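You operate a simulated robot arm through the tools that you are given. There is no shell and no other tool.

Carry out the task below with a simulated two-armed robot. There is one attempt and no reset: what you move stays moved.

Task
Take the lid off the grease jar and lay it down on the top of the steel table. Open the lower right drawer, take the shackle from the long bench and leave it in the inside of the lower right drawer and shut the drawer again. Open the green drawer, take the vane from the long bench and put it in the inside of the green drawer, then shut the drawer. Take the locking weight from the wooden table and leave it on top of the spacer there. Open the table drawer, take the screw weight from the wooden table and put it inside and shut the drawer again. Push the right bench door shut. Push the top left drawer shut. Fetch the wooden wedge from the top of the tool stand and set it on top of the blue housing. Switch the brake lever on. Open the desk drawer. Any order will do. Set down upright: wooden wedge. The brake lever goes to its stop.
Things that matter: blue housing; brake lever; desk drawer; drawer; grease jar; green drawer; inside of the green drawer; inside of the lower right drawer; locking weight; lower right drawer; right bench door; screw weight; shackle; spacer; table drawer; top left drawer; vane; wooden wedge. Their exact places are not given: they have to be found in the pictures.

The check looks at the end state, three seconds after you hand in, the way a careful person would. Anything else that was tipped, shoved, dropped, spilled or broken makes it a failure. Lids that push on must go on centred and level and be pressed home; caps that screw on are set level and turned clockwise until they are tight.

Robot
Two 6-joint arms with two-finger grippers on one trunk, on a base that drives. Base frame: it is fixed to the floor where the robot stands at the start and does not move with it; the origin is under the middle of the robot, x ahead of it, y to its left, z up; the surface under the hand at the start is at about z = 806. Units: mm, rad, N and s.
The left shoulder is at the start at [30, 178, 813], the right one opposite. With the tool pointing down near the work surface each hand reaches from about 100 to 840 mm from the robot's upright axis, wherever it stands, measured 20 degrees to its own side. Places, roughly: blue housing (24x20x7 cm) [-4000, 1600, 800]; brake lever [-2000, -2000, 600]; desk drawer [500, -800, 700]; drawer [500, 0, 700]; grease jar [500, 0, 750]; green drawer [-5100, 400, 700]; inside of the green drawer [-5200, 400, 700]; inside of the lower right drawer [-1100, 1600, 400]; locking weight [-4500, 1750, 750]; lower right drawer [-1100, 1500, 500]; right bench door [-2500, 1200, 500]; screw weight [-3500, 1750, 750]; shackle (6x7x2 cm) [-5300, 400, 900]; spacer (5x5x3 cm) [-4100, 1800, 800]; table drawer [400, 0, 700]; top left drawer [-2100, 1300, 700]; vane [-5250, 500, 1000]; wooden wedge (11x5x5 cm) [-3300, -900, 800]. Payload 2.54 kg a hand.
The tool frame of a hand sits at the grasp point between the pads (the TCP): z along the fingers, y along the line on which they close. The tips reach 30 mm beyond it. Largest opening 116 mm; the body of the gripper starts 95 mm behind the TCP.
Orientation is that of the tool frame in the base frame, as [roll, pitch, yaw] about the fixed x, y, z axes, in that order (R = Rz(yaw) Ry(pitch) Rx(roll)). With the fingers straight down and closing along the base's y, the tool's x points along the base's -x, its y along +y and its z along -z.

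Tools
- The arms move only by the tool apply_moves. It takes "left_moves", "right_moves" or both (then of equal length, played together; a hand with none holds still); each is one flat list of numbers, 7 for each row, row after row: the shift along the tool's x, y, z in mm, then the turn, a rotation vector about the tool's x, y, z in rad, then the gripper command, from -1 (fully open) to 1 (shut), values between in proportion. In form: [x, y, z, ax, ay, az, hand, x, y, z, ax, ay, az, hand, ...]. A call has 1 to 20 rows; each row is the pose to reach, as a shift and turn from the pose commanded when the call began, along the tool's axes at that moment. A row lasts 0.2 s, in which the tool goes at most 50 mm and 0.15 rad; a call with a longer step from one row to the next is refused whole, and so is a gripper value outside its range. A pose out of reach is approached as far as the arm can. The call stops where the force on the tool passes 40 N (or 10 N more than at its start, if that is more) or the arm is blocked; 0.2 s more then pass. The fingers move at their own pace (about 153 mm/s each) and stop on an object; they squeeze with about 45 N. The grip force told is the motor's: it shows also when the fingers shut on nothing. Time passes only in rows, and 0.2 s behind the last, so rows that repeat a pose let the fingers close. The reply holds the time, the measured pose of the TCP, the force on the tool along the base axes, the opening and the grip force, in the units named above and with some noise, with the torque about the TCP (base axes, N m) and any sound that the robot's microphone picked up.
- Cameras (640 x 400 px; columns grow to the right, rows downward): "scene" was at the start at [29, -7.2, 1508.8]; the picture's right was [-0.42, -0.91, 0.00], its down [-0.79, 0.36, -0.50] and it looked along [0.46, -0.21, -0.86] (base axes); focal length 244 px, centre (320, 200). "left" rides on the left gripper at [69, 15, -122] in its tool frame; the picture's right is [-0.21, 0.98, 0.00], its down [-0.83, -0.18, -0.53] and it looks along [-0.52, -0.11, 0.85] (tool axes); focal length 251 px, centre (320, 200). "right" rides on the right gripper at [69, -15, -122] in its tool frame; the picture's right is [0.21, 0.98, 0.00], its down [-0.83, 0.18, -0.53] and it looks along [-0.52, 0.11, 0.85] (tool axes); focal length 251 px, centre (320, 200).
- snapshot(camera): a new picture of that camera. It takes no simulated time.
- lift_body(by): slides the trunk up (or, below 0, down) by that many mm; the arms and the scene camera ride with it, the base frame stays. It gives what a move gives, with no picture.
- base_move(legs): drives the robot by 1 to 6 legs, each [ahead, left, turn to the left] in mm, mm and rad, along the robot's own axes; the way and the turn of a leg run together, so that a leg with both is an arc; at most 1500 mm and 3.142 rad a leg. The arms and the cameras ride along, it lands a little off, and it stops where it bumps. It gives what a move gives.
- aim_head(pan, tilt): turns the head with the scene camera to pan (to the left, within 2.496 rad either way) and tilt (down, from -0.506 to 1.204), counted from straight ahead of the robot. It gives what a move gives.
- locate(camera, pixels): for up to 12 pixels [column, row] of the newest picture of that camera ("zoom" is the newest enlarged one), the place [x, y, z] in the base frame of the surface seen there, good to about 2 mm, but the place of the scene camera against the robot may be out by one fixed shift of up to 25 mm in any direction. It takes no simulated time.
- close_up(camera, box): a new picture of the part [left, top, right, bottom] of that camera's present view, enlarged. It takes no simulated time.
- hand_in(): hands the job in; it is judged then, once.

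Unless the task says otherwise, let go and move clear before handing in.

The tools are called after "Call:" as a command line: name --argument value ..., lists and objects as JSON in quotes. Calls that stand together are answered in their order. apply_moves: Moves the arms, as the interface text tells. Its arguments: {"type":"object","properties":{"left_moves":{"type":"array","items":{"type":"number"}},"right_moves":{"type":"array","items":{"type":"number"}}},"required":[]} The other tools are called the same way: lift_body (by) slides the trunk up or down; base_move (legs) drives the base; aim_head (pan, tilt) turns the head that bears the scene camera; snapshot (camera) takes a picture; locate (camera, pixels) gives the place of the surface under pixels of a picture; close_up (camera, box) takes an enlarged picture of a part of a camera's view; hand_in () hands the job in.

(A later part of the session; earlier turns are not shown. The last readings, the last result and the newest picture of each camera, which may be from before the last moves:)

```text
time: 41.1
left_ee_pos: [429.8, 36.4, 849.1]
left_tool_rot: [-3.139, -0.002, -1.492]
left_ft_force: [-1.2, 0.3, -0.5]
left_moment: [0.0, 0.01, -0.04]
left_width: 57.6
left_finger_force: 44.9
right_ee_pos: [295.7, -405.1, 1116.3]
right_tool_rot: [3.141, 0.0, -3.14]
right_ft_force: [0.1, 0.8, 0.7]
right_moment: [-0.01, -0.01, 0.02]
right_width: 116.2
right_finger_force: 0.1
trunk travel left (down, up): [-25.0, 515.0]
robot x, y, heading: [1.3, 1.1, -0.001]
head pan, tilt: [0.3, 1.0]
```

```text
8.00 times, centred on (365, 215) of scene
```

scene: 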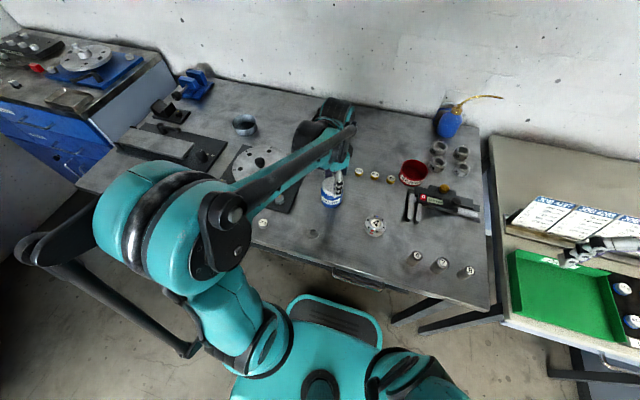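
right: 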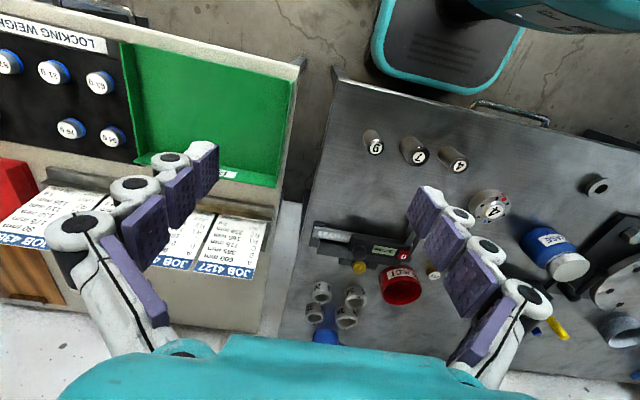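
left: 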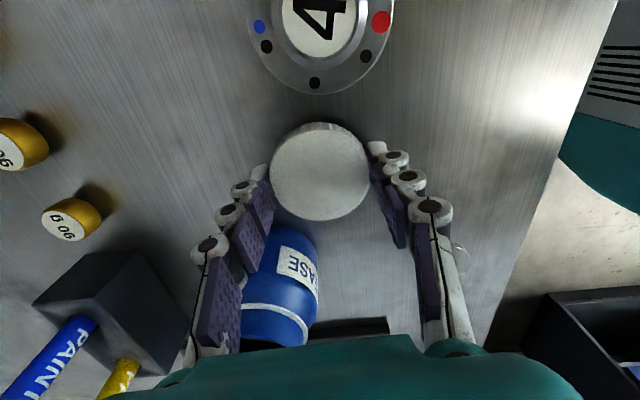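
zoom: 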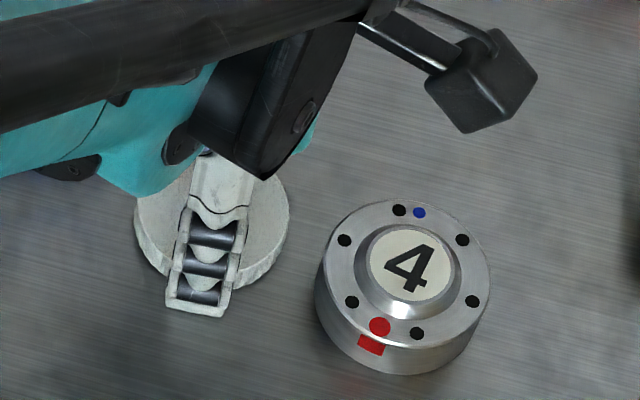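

No contact yet at TCP z=849. I keep lowering by half-millimetre steps.

Call:
apply_moves --left_moves '[0, 0, 0.5, 0, 0, 0, 1, 0, 0, 1, 0, 0, 0, 1, 0, 0, 1.5, 0, 0, 0, 1, 0, 0, 2, 0, 0, 0, 1]'

```text
time: 42.1
left_ee_pos: [430.7, 36.0, 847.1]
left_tool_rot: [-3.138, -0.001, -1.491]
left_ft_force: [8.8, 1.9, 34.7]
left_moment: [-0.04, 0.86, -0.1]
left_width: 57.8
left_finger_force: 45.3
right_ee_pos: [293.8, -405.2, 1115.8]
right_tool_rot: [3.14, -0.001, -3.141]
right_ft_force: [0.1, -0.4, -0.1]
right_moment: [0.04, -0.04, 0.0]
right_width: 116.0
right_finger_force: 0.0
trunk travel left (down, up): [-25.0, 515.0]
robot x, y, heading: [1.2, 2.1, 0.002]
head pan, tilt: [0.3, 1.0]
```

Contact (35 N). I ease off 1 mm, open and rise straight up.

Call:
apply_moves --left_moves '[0, 0, -0.8, 0, 0, 0, 1, 0, 0, -0.8, 0, 0, 0, -0.5, 0, 0, -0.8, 0, 0, 0, -0.5, 0, 0, -0.8, 0, 0, 0, -0.5, 0, 0, -20, 0, 0, 0, -0.5, 0, 0, -60, 0, 0, 0, -0.5, 0, 0, -100, 0, 0, 0, -0.5, 0, 0, -150, 0, 0, 0, -0.5, 0, 0, -200, 0, 0, 0, -0.5]'

Call:
snapshot --camera "left"

Call:
snapshot --camera "scene"

```text
time: 44.1
left_ee_pos: [429.9, 36.2, 1048.4]
left_tool_rot: [-3.139, 0.001, -1.491]
left_ft_force: [-0.7, -0.5, 0.7]
left_moment: [0.0, 0.0, 0.03]
left_width: 87.2
left_finger_force: 0.1
right_ee_pos: [295.2, -406.3, 1114.8]
right_tool_rot: [-3.14, 0.001, 3.14]
right_ft_force: [-0.2, 0.6, 0.5]
right_moment: [0.03, -0.01, -0.03]
right_width: 116.0
right_finger_force: 0.0
trunk travel left (down, up): [-25.0, 515.0]
robot x, y, heading: [0.5, 3.4, -0.006]
head pan, tilt: [0.3, 1.0]
```

```text
taken
```

left: 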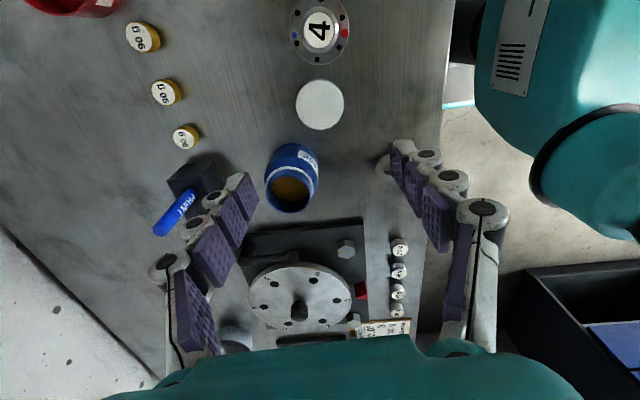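

```text
taken
```

scene: 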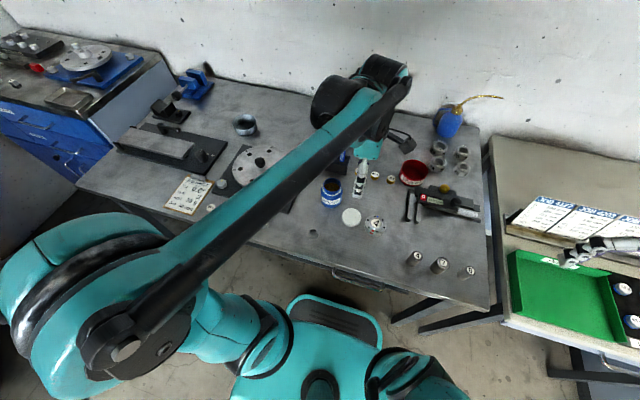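

The lid lies flat on the table (scene pixel 351,217) and the jar is open and upright. Next the desk drawer: I look at the desk on the right.

Call:
aim_head --pan -1.0 --tilt 0.8

Call:
snapshot --camera "scene"

Call:
snapshot --camera "right"

```text
time: 45.5
left_ee_pos: [429.4, 37.1, 1047.1]
left_tool_rot: [-3.139, 0.001, -1.492]
left_ft_force: [0.0, -0.1, -0.3]
left_moment: [-0.01, 0.0, 0.02]
left_width: 87.1
left_finger_force: 0.0
right_ee_pos: [295.5, -405.2, 1114.9]
right_tool_rot: [-3.141, 0.001, 3.141]
right_ft_force: [0.1, -0.1, -0.4]
right_moment: [0.02, 0.04, 0.01]
right_width: 115.8
right_finger_force: 0.0
trunk travel left (down, up): [-25.0, 515.0]
robot x, y, heading: [0.6, 1.9, -0.005]
head pan, tilt: [-1.0, 0.799]
```

```text
taken
```

scene: 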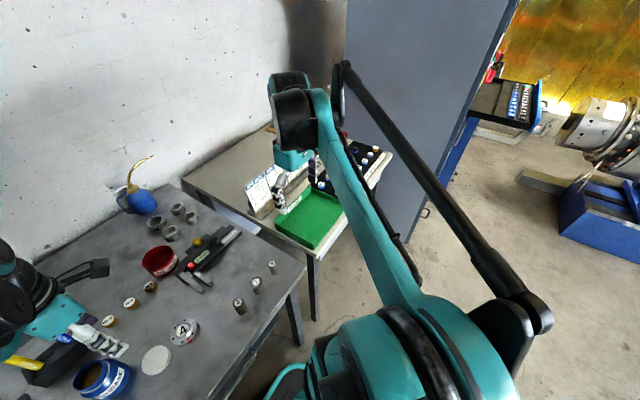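

```text
taken
```

right: 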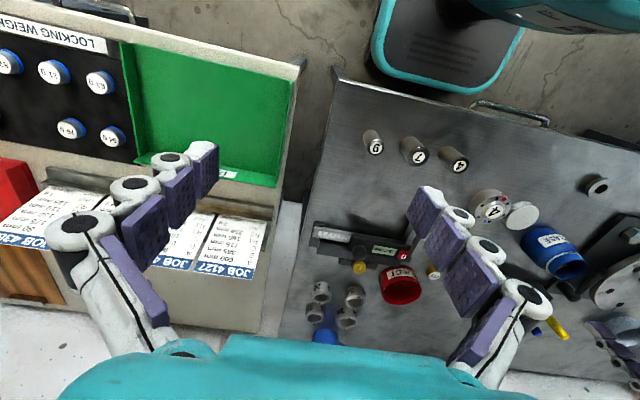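

I measure the cabinet and desk before driving over, so as not to bump.

Call:
locate --camera "scene" --pixels '[[405, 240], [425, 212], [315, 250], [310, 315], [394, 157], [372, 200], [255, 210], [188, 185], [500, 20], [440, 190], [300, 340], [345, 60]]'

```text
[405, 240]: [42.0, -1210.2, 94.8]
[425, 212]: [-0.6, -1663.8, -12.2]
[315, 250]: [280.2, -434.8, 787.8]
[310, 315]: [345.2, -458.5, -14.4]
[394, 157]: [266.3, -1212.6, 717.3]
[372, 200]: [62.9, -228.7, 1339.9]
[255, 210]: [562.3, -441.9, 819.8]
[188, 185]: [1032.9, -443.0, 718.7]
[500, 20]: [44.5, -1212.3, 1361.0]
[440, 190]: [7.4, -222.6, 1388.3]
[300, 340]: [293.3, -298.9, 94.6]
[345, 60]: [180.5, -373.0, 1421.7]
```

The desk runs from y≈-440 to -1210 with its front at x≈275; the cabinet side is at y≈-1230. I back off 350 mm and slide right 620 mm to face the desk.

Call:
base_move --legs '[[-350, 0, 0], [0, -620, 0]]'

Call:
aim_head --pan -0.2 --tilt 0.8

Call:
snapshot --camera "scene"

Call:
snapshot --camera "right"

```text
time: 50.9
left_ee_pos: [80.9, -584.0, 1047.4]
left_tool_rot: [-3.141, 0.001, -1.485]
left_ft_force: [0.3, 0.4, 0.7]
left_moment: [0.03, 0.04, -0.03]
left_width: 87.1
left_finger_force: 0.0
right_ee_pos: [-51.8, -1025.5, 1115.6]
right_tool_rot: [3.141, 0.001, -3.136]
right_ft_force: [-0.5, 0.2, -0.1]
right_moment: [0.04, 0.02, 0.0]
right_width: 115.8
right_finger_force: 0.0
trunk travel left (down, up): [-25.0, 515.0]
robot x, y, heading: [-347.2, -622.4, 0.007]
head pan, tilt: [-1.0, 0.799]
```

```text
time: 52.0
left_ee_pos: [79.0, -584.0, 1047.9]
left_tool_rot: [-3.139, 0.0, -1.485]
left_ft_force: [-0.1, -0.5, 0.0]
left_moment: [0.0, -0.01, 0.0]
left_width: 86.7
left_finger_force: 0.1
right_ee_pos: [-52.8, -1025.5, 1116.7]
right_tool_rot: [3.141, 0.001, -3.135]
right_ft_force: [0.1, 0.3, 0.5]
right_moment: [0.01, -0.01, -0.04]
right_width: 116.1
right_finger_force: 0.1
trunk travel left (down, up): [-25.0, 515.0]
robot x, y, heading: [-351.7, -621.7, 0.006]
head pan, tilt: [-0.201, 0.799]
```

```text
taken
```

scene: 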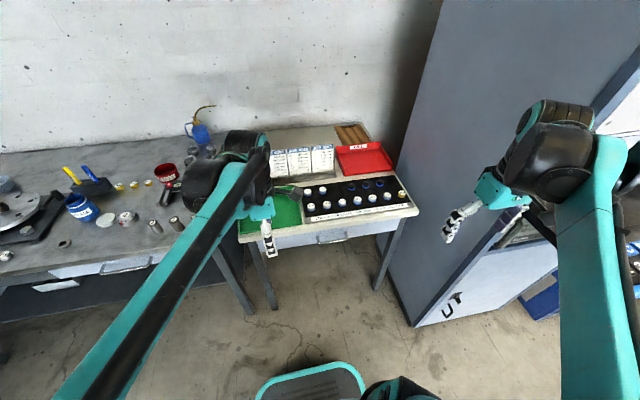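

```text
taken
```

right: 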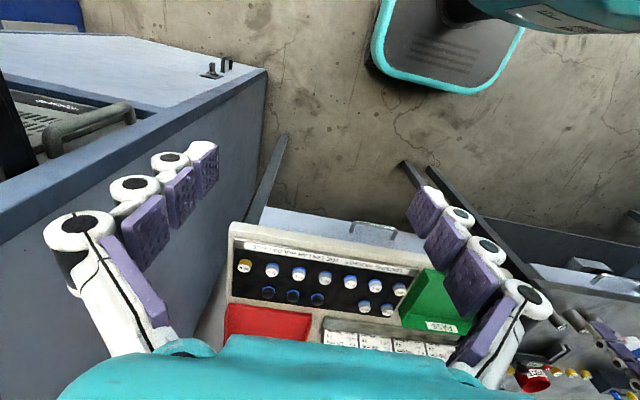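

The desk drawer front with its handle is at scene pixel (332,237); the steel table drawer handle is at (125,265). I zoom in and measure.

Call:
close_up --camera "scene" --box '[230, 180, 430, 300]'

Call:
locate --camera "scene" --pixels '[[332, 237], [317, 241], [346, 237], [332, 243], [300, 245], [370, 228], [245, 242], [417, 212], [270, 250], [125, 265], [102, 270], [148, 262]]'

Call:
locate --camera "right" --pixels '[[373, 222], [353, 224], [394, 235], [373, 231], [340, 220], [420, 245], [300, 245], [235, 225], [440, 270]]'

Call:
close_up --camera "right" --box '[220, 180, 480, 340]'

```text
3.20 times, centred on (330, 240) of scene
```

zoom: 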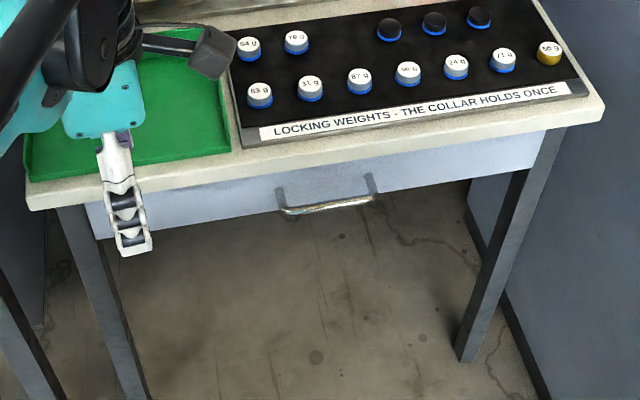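

```text
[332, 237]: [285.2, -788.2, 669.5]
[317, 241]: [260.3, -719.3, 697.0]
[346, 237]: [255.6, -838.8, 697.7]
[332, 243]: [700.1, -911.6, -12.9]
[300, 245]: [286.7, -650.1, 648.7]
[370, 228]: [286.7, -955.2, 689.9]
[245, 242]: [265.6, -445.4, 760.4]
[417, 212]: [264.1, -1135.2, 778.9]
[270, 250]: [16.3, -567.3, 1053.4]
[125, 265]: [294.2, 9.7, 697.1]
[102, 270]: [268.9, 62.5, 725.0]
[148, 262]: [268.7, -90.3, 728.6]
```

```text
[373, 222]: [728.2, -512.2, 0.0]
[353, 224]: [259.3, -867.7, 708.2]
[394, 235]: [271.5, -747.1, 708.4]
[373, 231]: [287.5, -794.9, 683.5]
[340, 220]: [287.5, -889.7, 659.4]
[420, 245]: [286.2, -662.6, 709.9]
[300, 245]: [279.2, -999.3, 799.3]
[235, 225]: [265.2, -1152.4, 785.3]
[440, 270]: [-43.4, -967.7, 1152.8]
```

```text
2.46 times, centred on (350, 260) of right
```

zoom: 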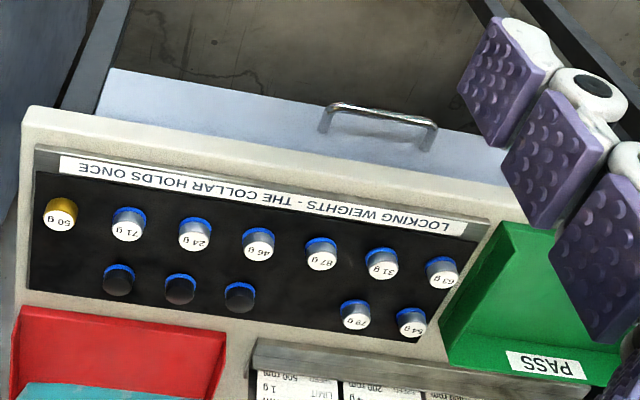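

Wrist camera gives the desk drawer face at x≈287, its handle bar from y≈-742 to -872 at z≈709 protruding to x≈255. I move the left hand aside and bring the right hand in front of the desk, ready to turn horizontal.

Call:
apply_moves --left_moves '[-38, 16.7, -8.3, 0, 0, 0, -0.5, -76, 33.3, -16.7, 0, 0, 0, -0.5, -114, 50, -25, 0, 0, 0, -0.5, -153, 66.7, -33.3, 0, 0, 0, -0.5, -192, 83.3, -41.7, 0, 0, 0, -0.5, -230, 100, -50, 0, 0, 0, -0.5]' --right_moves '[-28, 36.7, 5, 0, 0, 0, -1, -56, 73.3, 10, 0, 0, 0, -1, -84, 110, 15, 0, 0, 0, -1, -112, 147, 20, 0, 0, 0, -1, -140, 183, 25, 0, 0, 0, -1, -168, 220, 30, 0, 0, 0, -1]'

Call:
apply_moves --right_moves '[0, 0, 0, -0.0866, -0.0866, 0.0866, -0.5, 0, 0, 0, -0.1732, -0.1732, 0.1732, -0.5, 0, 0, 0, -0.2598, -0.2598, 0.2598, -0.5, 0, 0, 0, -0.3464, -0.3464, 0.3464, -0.5, 0, 0, 0, -0.433, -0.433, 0.433, -0.5, 0, 0, 0, -0.5196, -0.5196, 0.5196, -0.5, 0, 0, 0, -0.6062, -0.6062, 0.6062, -0.5]'

Call:
snapshot --camera "scene"

```text
time: 53.5
left_ee_pos: [-39.0, -361.6, 1096.7]
left_tool_rot: [-3.14, -0.002, -1.487]
left_ft_force: [-0.9, 0.6, 0.1]
left_moment: [-0.04, 0.03, 0.0]
left_width: 86.8
left_finger_force: 0.1
right_ee_pos: [113.5, -803.6, 1085.3]
right_tool_rot: [-3.14, -0.001, -3.136]
right_ft_force: [0.3, 0.0, -1.0]
right_moment: [-0.02, 0.04, 0.02]
right_width: 115.9
right_finger_force: 0.0
trunk travel left (down, up): [-25.0, 515.0]
robot x, y, heading: [-352.1, -619.7, 0.007]
head pan, tilt: [-0.201, 0.799]
```

```text
time: 55.0
left_ee_pos: [-40.4, -363.5, 1096.2]
left_tool_rot: [-3.139, 0.0, -1.485]
left_ft_force: [-0.4, -0.7, 0.0]
left_moment: [-0.01, 0.01, -0.01]
left_width: 87.2
left_finger_force: 0.0
right_ee_pos: [113.5, -805.4, 1086.0]
right_tool_rot: [2.352, 0.341, 2.359]
right_ft_force: [0.2, 0.0, 0.5]
right_moment: [-0.04, 0.0, -0.03]
right_width: 87.2
right_finger_force: 0.0
trunk travel left (down, up): [-25.0, 515.0]
robot x, y, heading: [-350.0, -619.6, 0.008]
head pan, tilt: [-0.201, 0.799]
```

```text
taken
```

scene: 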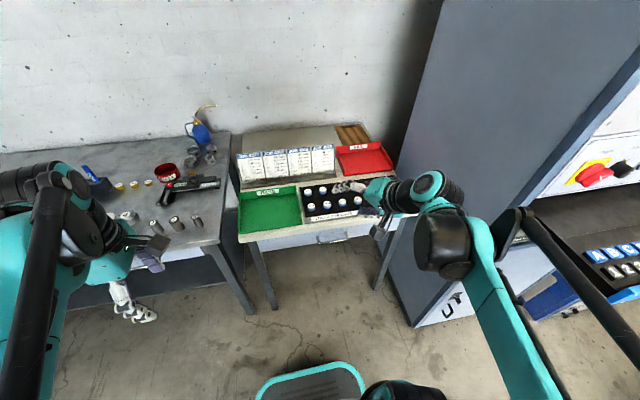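

The wrist is turning as planned. I finish the turn to point the tool ahead with the fingers closing vertically.

Call:
apply_moves --right_moves '[0, 0, 0, -0.0866, -0.0866, 0.0866, -0.5, 0, 0, 0, -0.1732, -0.1732, 0.1732, -0.5, 0, 0, 0, -0.2598, -0.2598, 0.2598, -0.5, 0, 0, 0, -0.3464, -0.3464, 0.3464, -0.5, 0, 0, 0, -0.433, -0.433, 0.433, -0.5, 0, 0, 0, -0.5196, -0.5196, 0.5196, -0.5, 0, 0, 0, -0.6028, -0.6028, 0.6028, -0.5]'

Call:
snapshot --camera "scene"

Call:
snapshot --camera "right"

```text
time: 56.6
left_ee_pos: [-39.2, -361.3, 1096.7]
left_tool_rot: [-3.141, 0.001, -1.485]
left_ft_force: [0.7, 0.2, 0.0]
left_moment: [0.01, 0.04, 0.01]
left_width: 87.0
left_finger_force: 0.0
right_ee_pos: [114.6, -805.6, 1085.8]
right_tool_rot: [1.572, -0.001, 1.573]
right_ft_force: [-0.6, -0.2, 0.1]
right_moment: [0.0, 0.02, -0.01]
right_width: 86.9
right_finger_force: 0.0
trunk travel left (down, up): [-25.0, 515.0]
robot x, y, heading: [-350.3, -622.1, 0.002]
head pan, tilt: [-0.201, 0.799]
```

```text
taken
```

scene: 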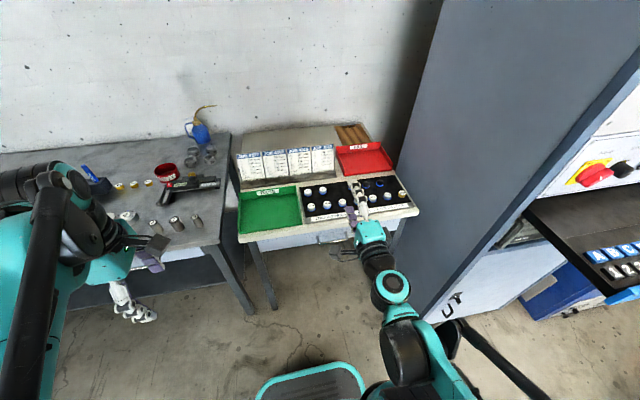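

```text
taken
```

right: 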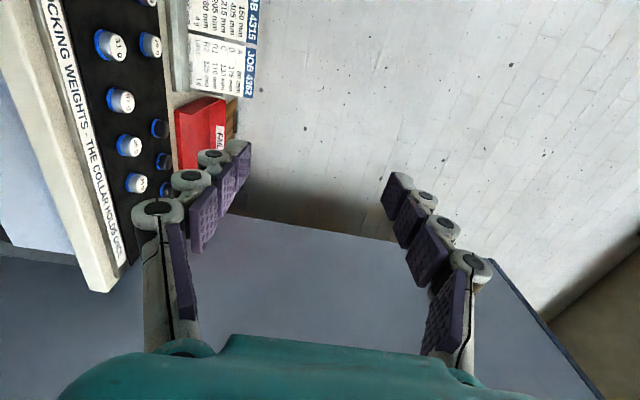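

The hand is horizontal with rot ≈ (π/2, 0, π/2). I lower it to the handle height, z≈709, still 110 mm short of the desk.

Call:
apply_moves --right_moves '[0, -45, 0, 0, 0, 0, -0.5, 0, -90, 0, 0, 0, 0, -0.5, 0, -135, 0, 0, 0, 0, -0.5, 0, -180, 0, 0, 0, 0, -0.5, 0, -225, 0, 0, 0, 0, -0.5, 0, -270, 0, 0, 0, 0, -0.5, 0, -315, 0, 0, 0, 0, -0.5, 0, -350, 0, 0, 0, 0, -0.5, 0, -377, 0, 0, 0, 0, -0.5]'

Call:
snapshot --camera "right"

Call:
snapshot --camera "scene"

```text
time: 58.6
left_ee_pos: [-34.5, -363.2, 1094.1]
left_tool_rot: [3.139, 0.003, -1.484]
left_ft_force: [3.2, 0.0, -0.7]
left_moment: [0.03, 0.29, -0.02]
left_width: 87.2
left_finger_force: 0.1
right_ee_pos: [204.2, -816.8, 993.8]
right_tool_rot: [1.582, -0.002, 1.577]
right_ft_force: [3.2, -0.2, -1.9]
right_moment: [0.02, -0.19, 0.04]
right_width: 86.4
right_finger_force: 0.1
right hand out of reach, approached as far as the arm can: row 2, 3, 4, 5, 6, 7, 8, 9
trunk travel left (down, up): [-25.0, 515.0]
robot x, y, heading: [-349.7, -620.2, 0.007]
head pan, tilt: [-0.201, 0.799]
```

```text
taken
```

right: 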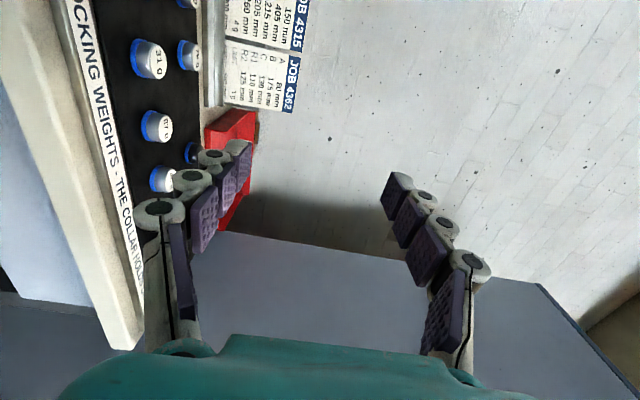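

```text
taken
```

scene: 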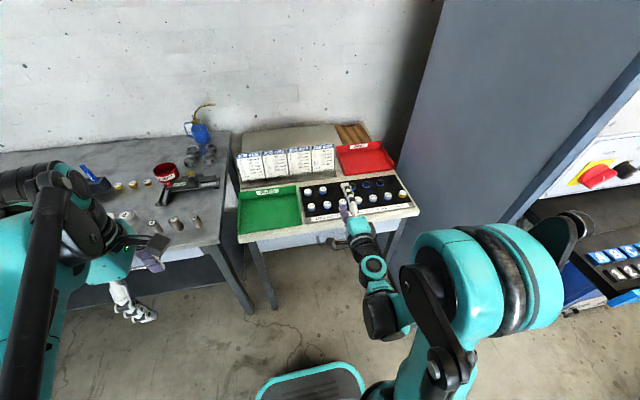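

The low horizontal pose was out of reach and the hand stopped at [204,-817,994], clear of everything. I back the base 250 mm and pitch the hand 45° down instead, testing how low it then reaches in free air.

Call:
base_move --legs '[[-250, 0, 0]]'

Call:
apply_moves --right_moves '[0, 0, 0, 0.13, 0, 0, -0.5, 0, 0, 0, 0.26, 0, 0, -0.5, 0, 0, 0, 0.39, 0, 0, -0.5, 0, 0, 0, 0.52, 0, 0, -0.5, 0, 0, 0, 0.65, 0, 0, -0.5, 0, 0, 0, 0.785, 0, 0, -0.5]'

```text
time: 60.5
left_ee_pos: [-293.3, -364.6, 1097.6]
left_tool_rot: [-3.137, 0.0, -1.485]
left_ft_force: [-0.5, -0.1, 0.4]
left_moment: [-0.04, -0.03, 0.01]
left_width: 87.1
left_finger_force: 0.0
right_ee_pos: [-51.6, -815.8, 997.3]
right_tool_rot: [1.574, 0.0, 1.579]
right_ft_force: [-0.6, 0.1, 0.0]
right_moment: [0.0, -0.03, -0.02]
right_width: 86.9
right_finger_force: 0.0
trunk travel left (down, up): [-25.0, 515.0]
robot x, y, heading: [-600.7, -625.8, 0.004]
head pan, tilt: [-0.201, 0.799]
```

```text
time: 61.9
left_ee_pos: [-290.8, -363.6, 1096.6]
left_tool_rot: [-3.14, 0.0, -1.484]
left_ft_force: [-0.9, 0.1, 0.1]
left_moment: [-0.02, 0.01, 0.01]
left_width: 86.9
left_finger_force: 0.1
right_ee_pos: [-50.6, -815.9, 996.3]
right_tool_rot: [2.364, 0.0, 1.576]
right_ft_force: [0.4, -0.6, 0.1]
right_moment: [0.0, 0.02, -0.02]
right_width: 87.0
right_finger_force: 0.1
right hand out of reach, approached as far as the arm can: row 1
trunk travel left (down, up): [-25.0, 515.0]
robot x, y, heading: [-604.3, -623.5, 0.006]
head pan, tilt: [-0.201, 0.799]
```

Pitch is now 45° down. I lower straight down in free air by 288 mm to z≈708 to test reach.

Call:
apply_moves --right_moves '[0, -34, 34, 0, 0, 0, -0.5, 0, -68, 68, 0, 0, 0, -0.5, 0, -102, 102, 0, 0, 0, -0.5, 0, -136, 136, 0, 0, 0, -0.5, 0, -170, 170, 0, 0, 0, -0.5, 0, -204, 204, 0, 0, 0, -0.5]'

Call:
snapshot --camera "right"

Call:
snapshot --camera "scene"

```text
time: 63.3
left_ee_pos: [-289.7, -363.3, 1096.8]
left_tool_rot: [-3.139, 0.0, -1.486]
left_ft_force: [-0.2, 0.8, 0.3]
left_moment: [-0.02, 0.02, 0.0]
left_width: 87.1
left_finger_force: 0.1
right_ee_pos: [-12.3, -817.6, 767.7]
right_tool_rot: [2.365, 0.001, 1.578]
right_ft_force: [0.1, -0.1, -0.6]
right_moment: [0.0, -0.03, 0.02]
right_width: 87.0
right_finger_force: 0.1
right hand out of reach, approached as far as the arm can: row 5, 6
trunk travel left (down, up): [-25.0, 515.0]
robot x, y, heading: [-601.8, -622.7, 0.005]
head pan, tilt: [-0.201, 0.799]
```

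```text
taken
```

right: 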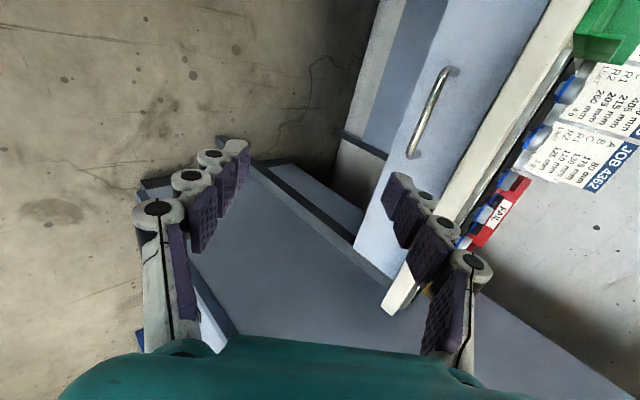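

```text
taken
```

scene: 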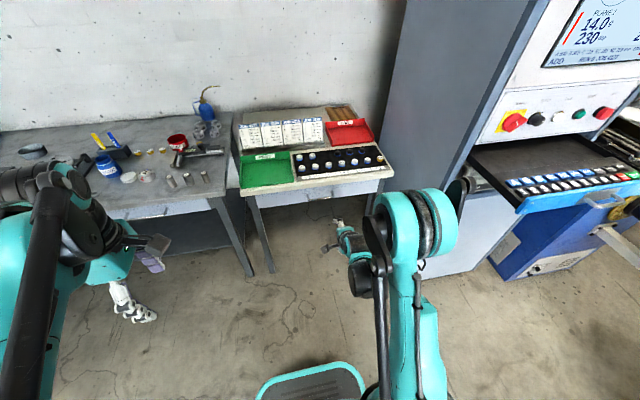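

At 45° pitch the hand can go low if it is further out, and the right camera now sees the desk handle at pixel (430,110). I locate it exactly.

Call:
close_up --camera "right" --box '[350, 40, 510, 190]'

Call:
locate --camera "right" --pixels '[[430, 108], [435, 95], [424, 122], [441, 80], [416, 140], [448, 70], [411, 155], [455, 120], [400, 180], [490, 60], [520, 110]]'

```text
2.67 times, centred on (430, 115) of right
```

zoom: 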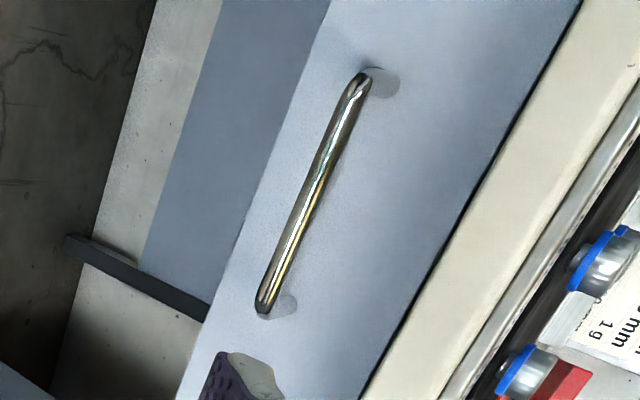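

```text
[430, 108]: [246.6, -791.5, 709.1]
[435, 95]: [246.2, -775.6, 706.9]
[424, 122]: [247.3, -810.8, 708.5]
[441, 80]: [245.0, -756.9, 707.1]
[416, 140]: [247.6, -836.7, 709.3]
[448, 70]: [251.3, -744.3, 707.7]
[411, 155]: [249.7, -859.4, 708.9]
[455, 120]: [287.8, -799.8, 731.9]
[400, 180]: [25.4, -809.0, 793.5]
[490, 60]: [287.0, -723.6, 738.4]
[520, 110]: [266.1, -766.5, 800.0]
```

The bar lies along y (-742…-862) at x≈246–257, z≈708. I drive 165 mm ahead and bring the narrowly opened hand to a pre-grasp point along its 45° axis.

Call:
base_move --legs '[[165, 0, 0]]'

```text
time: 64.7
left_ee_pos: [-127.3, -362.1, 1095.4]
left_tool_rot: [3.14, 0.0, -1.482]
left_ft_force: [1.2, -0.2, 0.1]
left_moment: [-0.02, 0.04, 0.04]
left_width: 87.1
left_finger_force: 0.1
right_ee_pos: [152.7, -815.3, 767.5]
right_tool_rot: [2.364, 0.0, 1.579]
right_ft_force: [-0.1, 0.8, -0.4]
right_moment: [0.0, 0.02, 0.01]
right_width: 86.9
right_finger_force: 0.1
trunk travel left (down, up): [-25.0, 515.0]
robot x, y, heading: [-436.7, -620.0, 0.008]
head pan, tilt: [-0.201, 0.799]
```

At [153,-815,768] now. I move to the pre-grasp point at about [206,-803,754] with a 28 mm opening and check by camera.

Call:
apply_moves --right_moves '[4, 9, 16, 0, 0, 0, 0.5, 8, 18, 32, 0, 0, 0, 0.5, 12, 28, 47, 0, 0, 0, 0.5, 12, 28, 47, 0, 0, 0, 0.5]'

Call:
snapshot --camera "right"

```text
time: 65.7
left_ee_pos: [-127.8, -361.6, 1096.6]
left_tool_rot: [-3.14, -0.001, -1.484]
left_ft_force: [0.5, -0.9, 0.3]
left_moment: [-0.03, 0.02, -0.03]
left_width: 87.1
left_finger_force: 0.0
right_ee_pos: [204.9, -803.8, 755.3]
right_tool_rot: [2.363, -0.001, 1.58]
right_ft_force: [-0.1, -0.1, -0.5]
right_moment: [0.02, -0.01, 0.01]
right_width: 28.8
right_finger_force: 0.0
trunk travel left (down, up): [-25.0, 515.0]
robot x, y, heading: [-440.3, -621.7, 0.004]
head pan, tilt: [-0.201, 0.799]
```

```text
taken
```

right: 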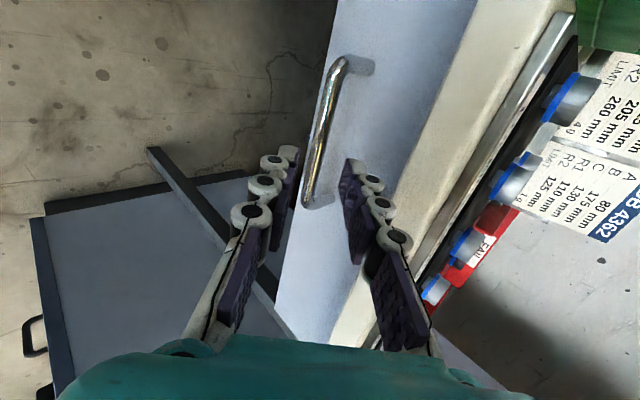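

The handle runs between the projected fingers at pixel (325,130). I verify its position once more, then advance 50 mm along the tool axis and close.

Call:
locate --camera "right" --pixels '[[325, 125], [318, 160], [333, 90], [370, 130]]'

Call:
apply_moves --right_moves '[0, 0, 15, 0, 0, 0, 0.5, 0, 0, 30, 0, 0, 0, 0.5, 0, 0, 42, 0, 0, 0, 0.5, 0, 0, 50, 0, 0, 0, 0.5]'

Call:
snapshot --camera "right"

```text
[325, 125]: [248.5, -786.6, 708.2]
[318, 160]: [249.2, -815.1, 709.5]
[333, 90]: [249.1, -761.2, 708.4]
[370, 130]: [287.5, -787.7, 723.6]
```

```text
time: 66.7
left_ee_pos: [-127.3, -361.1, 1096.6]
left_tool_rot: [-3.14, 0.0, -1.484]
left_ft_force: [0.8, 0.5, 0.1]
left_moment: [-0.01, 0.02, -0.01]
left_width: 87.2
left_finger_force: 0.1
right_ee_pos: [240.0, -803.1, 718.8]
right_tool_rot: [2.363, -0.002, 1.578]
right_ft_force: [-0.4, -0.7, 0.4]
right_moment: [0.0, -0.01, 0.0]
right_width: 29.1
right_finger_force: 0.0
trunk travel left (down, up): [-25.0, 515.0]
robot x, y, heading: [-432.0, -623.1, 0.009]
head pan, tilt: [-0.201, 0.799]
```

```text
taken
```

right: 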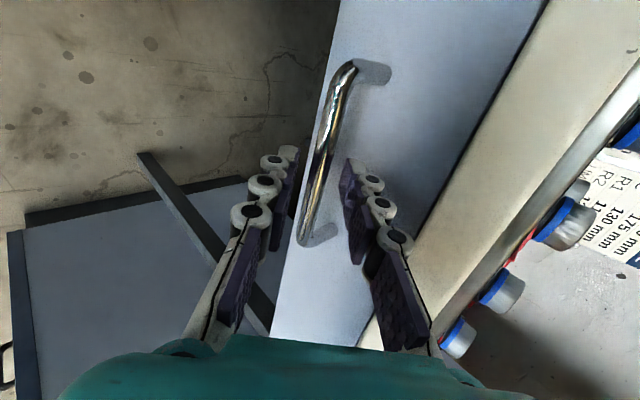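

The bar sits between the fingers, centred within 1 mm. I close the grip.

Call:
apply_moves --right_moves '[0, 0, 0, 0, 0, 0, 1, 0, 0, 0, 0, 0, 0, 1, 0, 0, 0, 0, 0, 0, 1]'

Call:
base_move --legs '[[-60, 0, 0]]'

Call:
snapshot --camera "right"

```text
time: 67.5
left_ee_pos: [-126.5, -361.7, 1096.5]
left_tool_rot: [-3.141, -0.001, -1.485]
left_ft_force: [-1.7, 0.0, -0.3]
left_moment: [-0.01, 0.0, 0.0]
left_width: 87.2
left_finger_force: 0.3
right_ee_pos: [239.0, -803.7, 719.4]
right_tool_rot: [2.365, 0.0, 1.579]
right_ft_force: [-2.7, -0.6, -4.4]
right_moment: [-0.04, 0.09, 0.02]
right_width: 11.0
right_finger_force: 38.1
trunk travel left (down, up): [-25.0, 515.0]
robot x, y, heading: [-438.7, -622.4, 0.004]
head pan, tilt: [-0.201, 0.799]
```

```text
time: 68.5
left_ee_pos: [-186.3, -362.6, 1096.6]
left_tool_rot: [-3.139, -0.003, -1.483]
left_ft_force: [-0.7, -0.4, -0.6]
left_moment: [0.0, 0.01, 0.01]
left_width: 87.1
left_finger_force: 0.0
right_ee_pos: [180.3, -802.1, 719.5]
right_tool_rot: [2.365, 0.001, 1.58]
right_ft_force: [-2.0, 5.8, -6.3]
right_moment: [0.28, 0.08, 0.36]
right_width: 10.9
right_finger_force: 38.8
trunk travel left (down, up): [-25.0, 515.0]
robot x, y, heading: [-499.5, -621.9, 0.003]
head pan, tilt: [-0.201, 0.799]
```

```text
taken
```

right: 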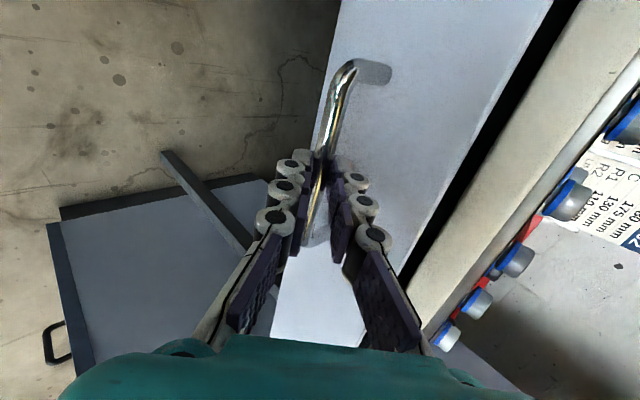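

The drawer came 60 mm with light force. I keep pulling in stages.

Call:
base_move --legs '[[-120, 0, 0]]'

Call:
base_move --legs '[[-80, 0, 0]]'

Call:
snapshot --camera "right"

Call:
snapshot --camera "scene"

```text
time: 69.7
left_ee_pos: [-306.1, -362.5, 1095.7]
left_tool_rot: [-3.14, -0.001, -1.483]
left_ft_force: [-0.2, -0.3, 0.0]
left_moment: [-0.02, 0.0, 0.03]
left_width: 86.9
left_finger_force: 0.1
right_ee_pos: [61.3, -803.9, 719.3]
right_tool_rot: [2.365, -0.002, 1.579]
right_ft_force: [-2.1, 9.9, -3.6]
right_moment: [0.42, 0.09, 0.51]
right_width: 11.0
right_finger_force: 38.2
trunk travel left (down, up): [-25.0, 515.0]
robot x, y, heading: [-616.6, -625.6, 0.003]
head pan, tilt: [-0.201, 0.799]
```

```text
time: 70.8
left_ee_pos: [-384.9, -363.4, 1095.9]
left_tool_rot: [-3.139, -0.001, -1.482]
left_ft_force: [-0.2, 0.0, -1.3]
left_moment: [0.01, 0.0, -0.07]
left_width: 87.0
left_finger_force: 0.0
right_ee_pos: [-18.7, -804.3, 719.8]
right_tool_rot: [2.363, 0.0, 1.581]
right_ft_force: [-0.7, 3.0, -1.3]
right_moment: [0.12, 0.01, 0.23]
right_width: 11.0
right_finger_force: 38.3
trunk travel left (down, up): [-25.0, 515.0]
robot x, y, heading: [-700.7, -620.8, 0.008]
head pan, tilt: [-0.201, 0.799]
```

```text
taken
```

right: 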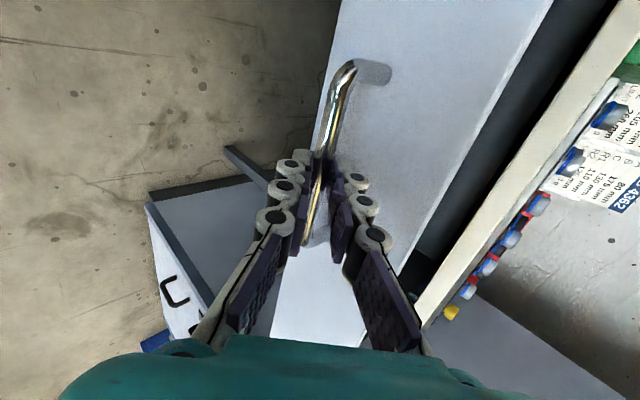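

```text
taken
```

scene: 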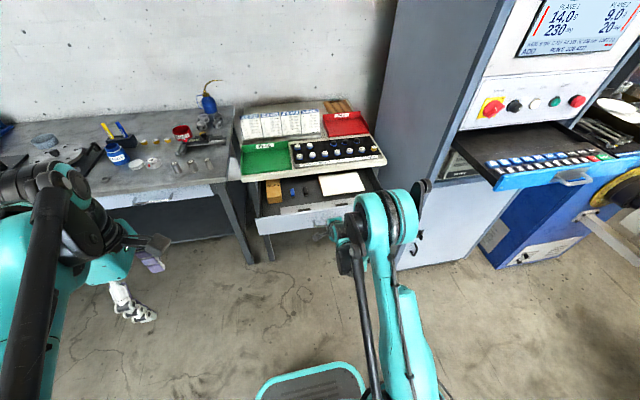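

The drawer is open about 258 mm and its contents show at (300,190). I pull the last bit with the arm, which stops on force, to find its stop.

Call:
apply_moves --right_moves '[0, -7, -7, 0, 0, 0, 1, 0, -14, -14, 0, 0, 0, 1, 0, -21, -21, 0, 0, 0, 1, 0, -28, -28, 0, 0, 0, 1]'

```text
time: 71.8
left_ee_pos: [-383.3, -364.0, 1095.6]
left_tool_rot: [3.142, 0.001, -1.483]
left_ft_force: [-0.1, 0.4, -0.9]
left_moment: [-0.01, 0.0, 0.02]
left_width: 86.9
left_finger_force: 0.1
right_ee_pos: [-54.3, -802.4, 719.3]
right_tool_rot: [2.374, -0.003, 1.582]
right_ft_force: [-1.0, 3.9, -25.6]
right_moment: [-0.28, 0.36, -0.18]
right_width: 11.0
right_finger_force: 38.1
right hand out of reach, approached as far as the arm can: row 4
trunk travel left (down, up): [-25.0, 515.0]
robot x, y, heading: [-692.8, -627.0, 0.009]
head pan, tilt: [-0.201, 0.799]
```

It slid to 294 mm without a stop; the arm hit its near limit. I pull another 30 mm with the base and watch the force.

Call:
apply_moves --right_moves '[0, 2, 2, 0, 0, 0, 1, 0, 4, 4, 0, 0, 0, 1]'

Call:
base_move --legs '[[-40, 0, 0]]'

Call:
snapshot --camera "right"

Call:
snapshot --camera "scene"

```text
time: 72.4
left_ee_pos: [-382.3, -364.5, 1095.2]
left_tool_rot: [-3.14, 0.001, -1.485]
left_ft_force: [0.2, 0.3, 0.8]
left_moment: [-0.02, 0.0, 0.03]
left_width: 86.9
left_finger_force: 0.1
right_ee_pos: [-48.8, -802.4, 718.6]
right_tool_rot: [2.369, -0.003, 1.58]
right_ft_force: [-0.9, 7.2, -32.4]
right_moment: [0.22, 0.44, 0.24]
right_width: 11.0
right_finger_force: 38.3
trunk travel left (down, up): [-25.0, 515.0]
robot x, y, heading: [-695.8, -621.0, 0.01]
head pan, tilt: [-0.201, 0.799]
```

```text
time: 73.3
left_ee_pos: [-416.5, -363.9, 1095.6]
left_tool_rot: [-3.139, 0.002, -1.483]
left_ft_force: [-0.8, 0.1, -0.3]
left_moment: [0.01, 0.0, 0.04]
left_width: 87.1
left_finger_force: 0.0
right_ee_pos: [-81.7, -803.4, 720.4]
right_tool_rot: [2.373, -0.004, 1.584]
right_ft_force: [-0.3, -0.5, -4.0]
right_moment: [0.07, 0.09, 0.13]
right_width: 11.2
right_finger_force: 38.0
trunk travel left (down, up): [-25.0, 515.0]
robot x, y, heading: [-725.1, -621.1, 0.005]
head pan, tilt: [-0.201, 0.799]
stopped in leg 1: the force on the tool passed its limit at 47 N (the readings are from after the stop); the commanded pose is now the measured one
```

```text
taken
```

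right: 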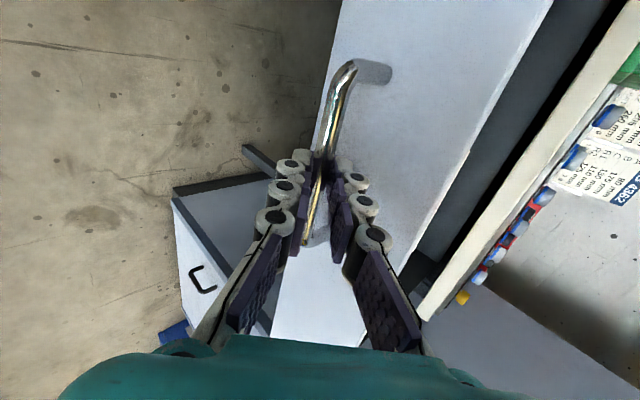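

```text
taken
```

scene: 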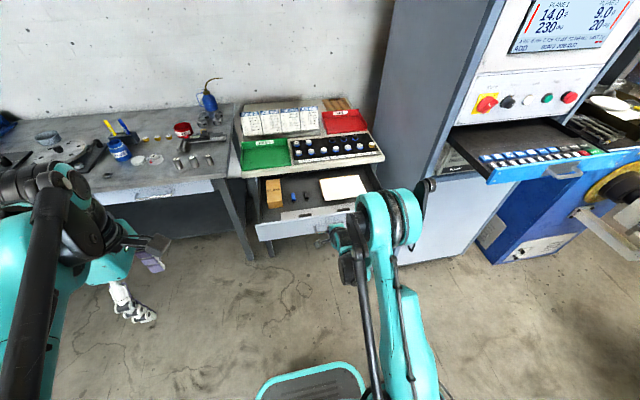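

The pull stopped at 47 N after about 320 mm, so the drawer is at its stop. I release and back the hand out along its axis.

Call:
apply_moves --right_moves '[0, 0, 0, 0, 0, 0, 0.4, 0, 0, 0, 0, 0, 0, 0.4, 0, 0, -15, 0, 0, 0, 0.4, 0, 0, -35, 0, 0, 0, 0.4, 0, 0, -60, 0, 0, 0, 0.4, 0, 0, -90, 0, 0, 0, 0.4]'

Call:
snapshot --camera "right"

```text
time: 74.7
left_ee_pos: [-417.4, -363.6, 1096.4]
left_tool_rot: [-3.14, 0.0, -1.484]
left_ft_force: [0.3, 0.7, -0.2]
left_moment: [0.01, -0.02, 0.01]
left_width: 87.1
left_finger_force: 0.0
right_ee_pos: [-146.4, -804.2, 784.3]
right_tool_rot: [2.372, -0.001, 1.583]
right_ft_force: [1.1, -0.6, 0.1]
right_moment: [0.01, 0.02, 0.03]
right_width: 35.0
right_finger_force: 0.1
trunk travel left (down, up): [-25.0, 515.0]
robot x, y, heading: [-729.0, -625.5, 0.01]
head pan, tilt: [-0.201, 0.799]
```

```text
taken
```

right: 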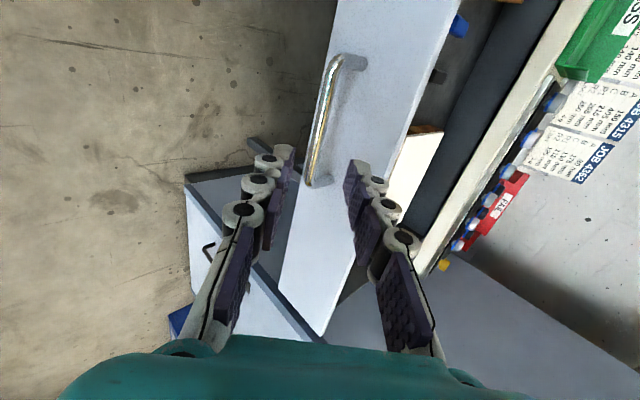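

The desk drawer is open and free. Next I slide left to open the steel table's drawer now (it will receive the screw weight later).

Call:
base_move --legs '[[0, 768, 0], [100, 0, 0]]'

Call:
snapshot --camera "right"

Call:
aim_head --pan 0.0 --tilt 0.7

Call:
snapshot --camera "scene"

```text
time: 79.6
left_ee_pos: [-321.6, 399.6, 1095.6]
left_tool_rot: [3.141, 0.0, -1.487]
left_ft_force: [1.6, -0.3, -0.4]
left_moment: [-0.02, 0.04, -0.02]
left_width: 87.2
left_finger_force: 0.0
right_ee_pos: [-50.6, -41.5, 782.3]
right_tool_rot: [2.375, -0.003, 1.579]
right_ft_force: [0.3, -1.4, 0.3]
right_moment: [0.03, 0.02, 0.03]
right_width: 34.7
right_finger_force: 0.0
trunk travel left (down, up): [-25.0, 515.0]
robot x, y, heading: [-631.3, 139.2, 0.005]
head pan, tilt: [-0.201, 0.799]
```

```text
taken
```

right: 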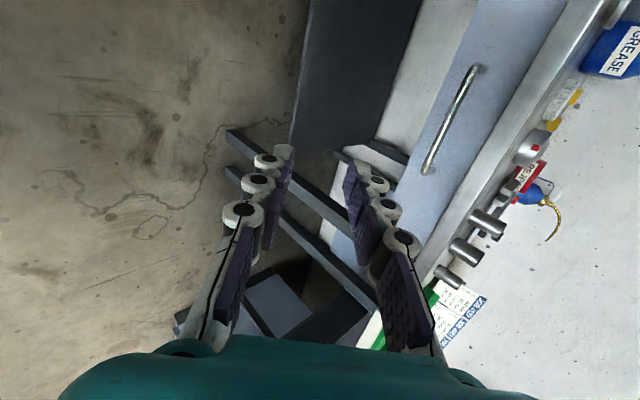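

```text
time: 80.3
left_ee_pos: [-323.3, 399.4, 1095.2]
left_tool_rot: [-3.141, 0.0, -1.487]
left_ft_force: [0.2, 0.4, -0.1]
left_moment: [-0.01, 0.01, 0.02]
left_width: 87.0
left_finger_force: 0.1
right_ee_pos: [-51.9, -41.0, 783.8]
right_tool_rot: [2.375, -0.002, 1.579]
right_ft_force: [-0.9, 0.7, 0.3]
right_moment: [0.0, -0.01, -0.03]
right_width: 34.7
right_finger_force: 0.0
trunk travel left (down, up): [-25.0, 515.0]
robot x, y, heading: [-629.1, 144.0, 0.006]
head pan, tilt: [0.0, 0.7]
```

```text
taken
```

scene: 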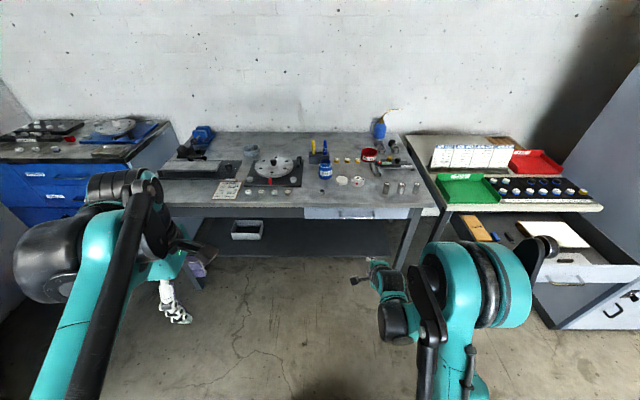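

The right camera shows the table drawer's handle at pixels (480,68)–(428,172). I locate it.

Call:
locate --camera "right" --pixels '[[453, 117], [465, 93], [440, 143], [476, 72], [428, 168], [470, 125], [500, 60], [520, 120], [420, 210], [505, 30]]'

Call:
close_up --camera "right" --box '[380, 30, 540, 210]'

```text
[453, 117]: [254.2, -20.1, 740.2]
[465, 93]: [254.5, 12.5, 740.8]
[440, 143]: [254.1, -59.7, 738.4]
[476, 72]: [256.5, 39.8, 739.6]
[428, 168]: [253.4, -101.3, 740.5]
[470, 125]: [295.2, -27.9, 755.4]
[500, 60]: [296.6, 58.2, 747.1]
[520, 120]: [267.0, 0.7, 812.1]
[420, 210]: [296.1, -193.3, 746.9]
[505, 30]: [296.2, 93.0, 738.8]
```

```text
2.22 times, centred on (460, 120) of right
```

zoom: 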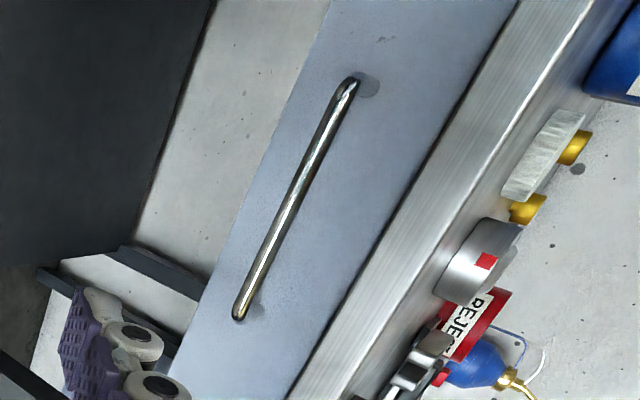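

The table drawer bar is centred at about [260,-32,739.5]. I drive 198 mm ahead and bring the hand to its pre-grasp point.

Call:
base_move --legs '[[198, 0, 0]]'

Call:
apply_moves --right_moves '[3, 16, 16, 0, 0, 0, 0.5, 6, 32, 32, 0, 0, 0, 0.5, 9, 48, 47, 0, 0, 0, 0.5, 9, 48, 47, 0, 0, 0, 0.5]'

Call:
snapshot --camera "right"

```text
time: 81.9
left_ee_pos: [-122.4, 401.7, 1096.0]
left_tool_rot: [-3.14, 0.001, -1.485]
left_ft_force: [1.1, 0.4, 0.0]
left_moment: [0.01, -0.01, -0.01]
left_width: 86.8
left_finger_force: 0.0
right_ee_pos: [148.8, -39.2, 783.4]
right_tool_rot: [2.375, -0.002, 1.582]
right_ft_force: [0.7, 0.0, 0.3]
right_moment: [-0.02, 0.0, 0.02]
right_width: 34.9
right_finger_force: 0.0
trunk travel left (down, up): [-25.0, 515.0]
robot x, y, heading: [-430.4, 141.5, 0.007]
head pan, tilt: [0.0, 0.7]
```

```text
time: 82.9
left_ee_pos: [-123.1, 401.6, 1096.9]
left_tool_rot: [-3.139, -0.001, -1.484]
left_ft_force: [-0.8, -0.2, -0.2]
left_moment: [-0.02, 0.0, -0.04]
left_width: 86.9
left_finger_force: 0.1
right_ee_pos: [216.6, -28.6, 783.4]
right_tool_rot: [2.37, -0.002, 1.581]
right_ft_force: [-0.5, -0.5, 0.4]
right_moment: [0.01, -0.05, -0.01]
right_width: 28.6
right_finger_force: 0.0
trunk travel left (down, up): [-25.0, 515.0]
robot x, y, heading: [-434.2, 139.3, 0.007]
head pan, tilt: [0.0, 0.7]
```

```text
taken
```

right: 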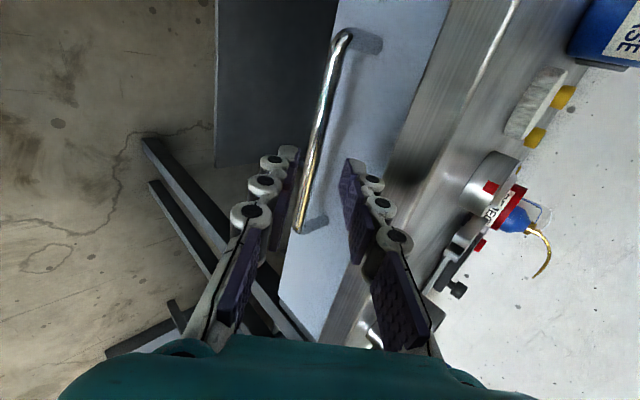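

The bar lies between the fingers' projection. I recheck its place, then advance and close.

Call:
locate --camera "right" --pixels '[[319, 130], [312, 160], [326, 100]]'

```text
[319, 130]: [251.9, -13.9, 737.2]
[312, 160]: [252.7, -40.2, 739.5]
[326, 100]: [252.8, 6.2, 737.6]
```

The bar centre is about 4 mm below the present line, so I shift by -4 mm across and advance 46 mm, then close.

Call:
apply_moves --right_moves '[0, -4, 15, 0, 0, 0, 0.5, 0, -4, 30, 0, 0, 0, 0.5, 0, -4, 40, 0, 0, 0, 0.5, 0, -4, 46, 0, 0, 0, 0.5, 0, -4, 46, 0, 0, 0, 1, 0, -4, 46, 0, 0, 0, 1, 0, -4, 46, 0, 0, 0, 1]'

Call:
snapshot --camera "right"

```text
time: 84.5
left_ee_pos: [-122.8, 402.2, 1096.6]
left_tool_rot: [-3.14, 0.0, -1.485]
left_ft_force: [0.5, 0.4, 0.1]
left_moment: [0.01, -0.02, 0.02]
left_width: 87.0
left_finger_force: 0.0
right_ee_pos: [244.5, -28.3, 747.3]
right_tool_rot: [2.371, -0.002, 1.579]
right_ft_force: [0.3, 0.7, 4.3]
right_moment: [-0.01, -0.05, 0.02]
right_width: 10.9
right_finger_force: 38.2
trunk travel left (down, up): [-25.0, 515.0]
robot x, y, heading: [-431.8, 142.8, 0.009]
head pan, tilt: [0.0, 0.7]
```

```text
taken
```

right: 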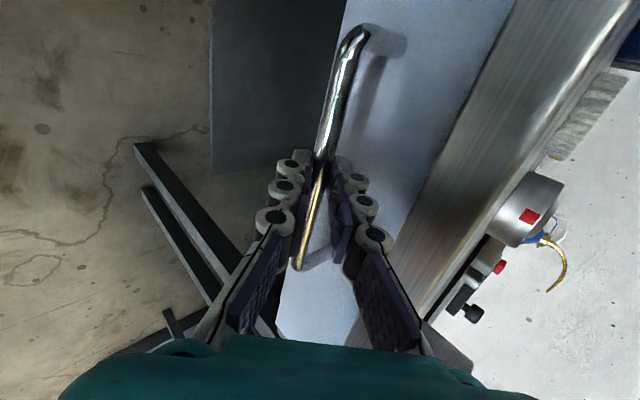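

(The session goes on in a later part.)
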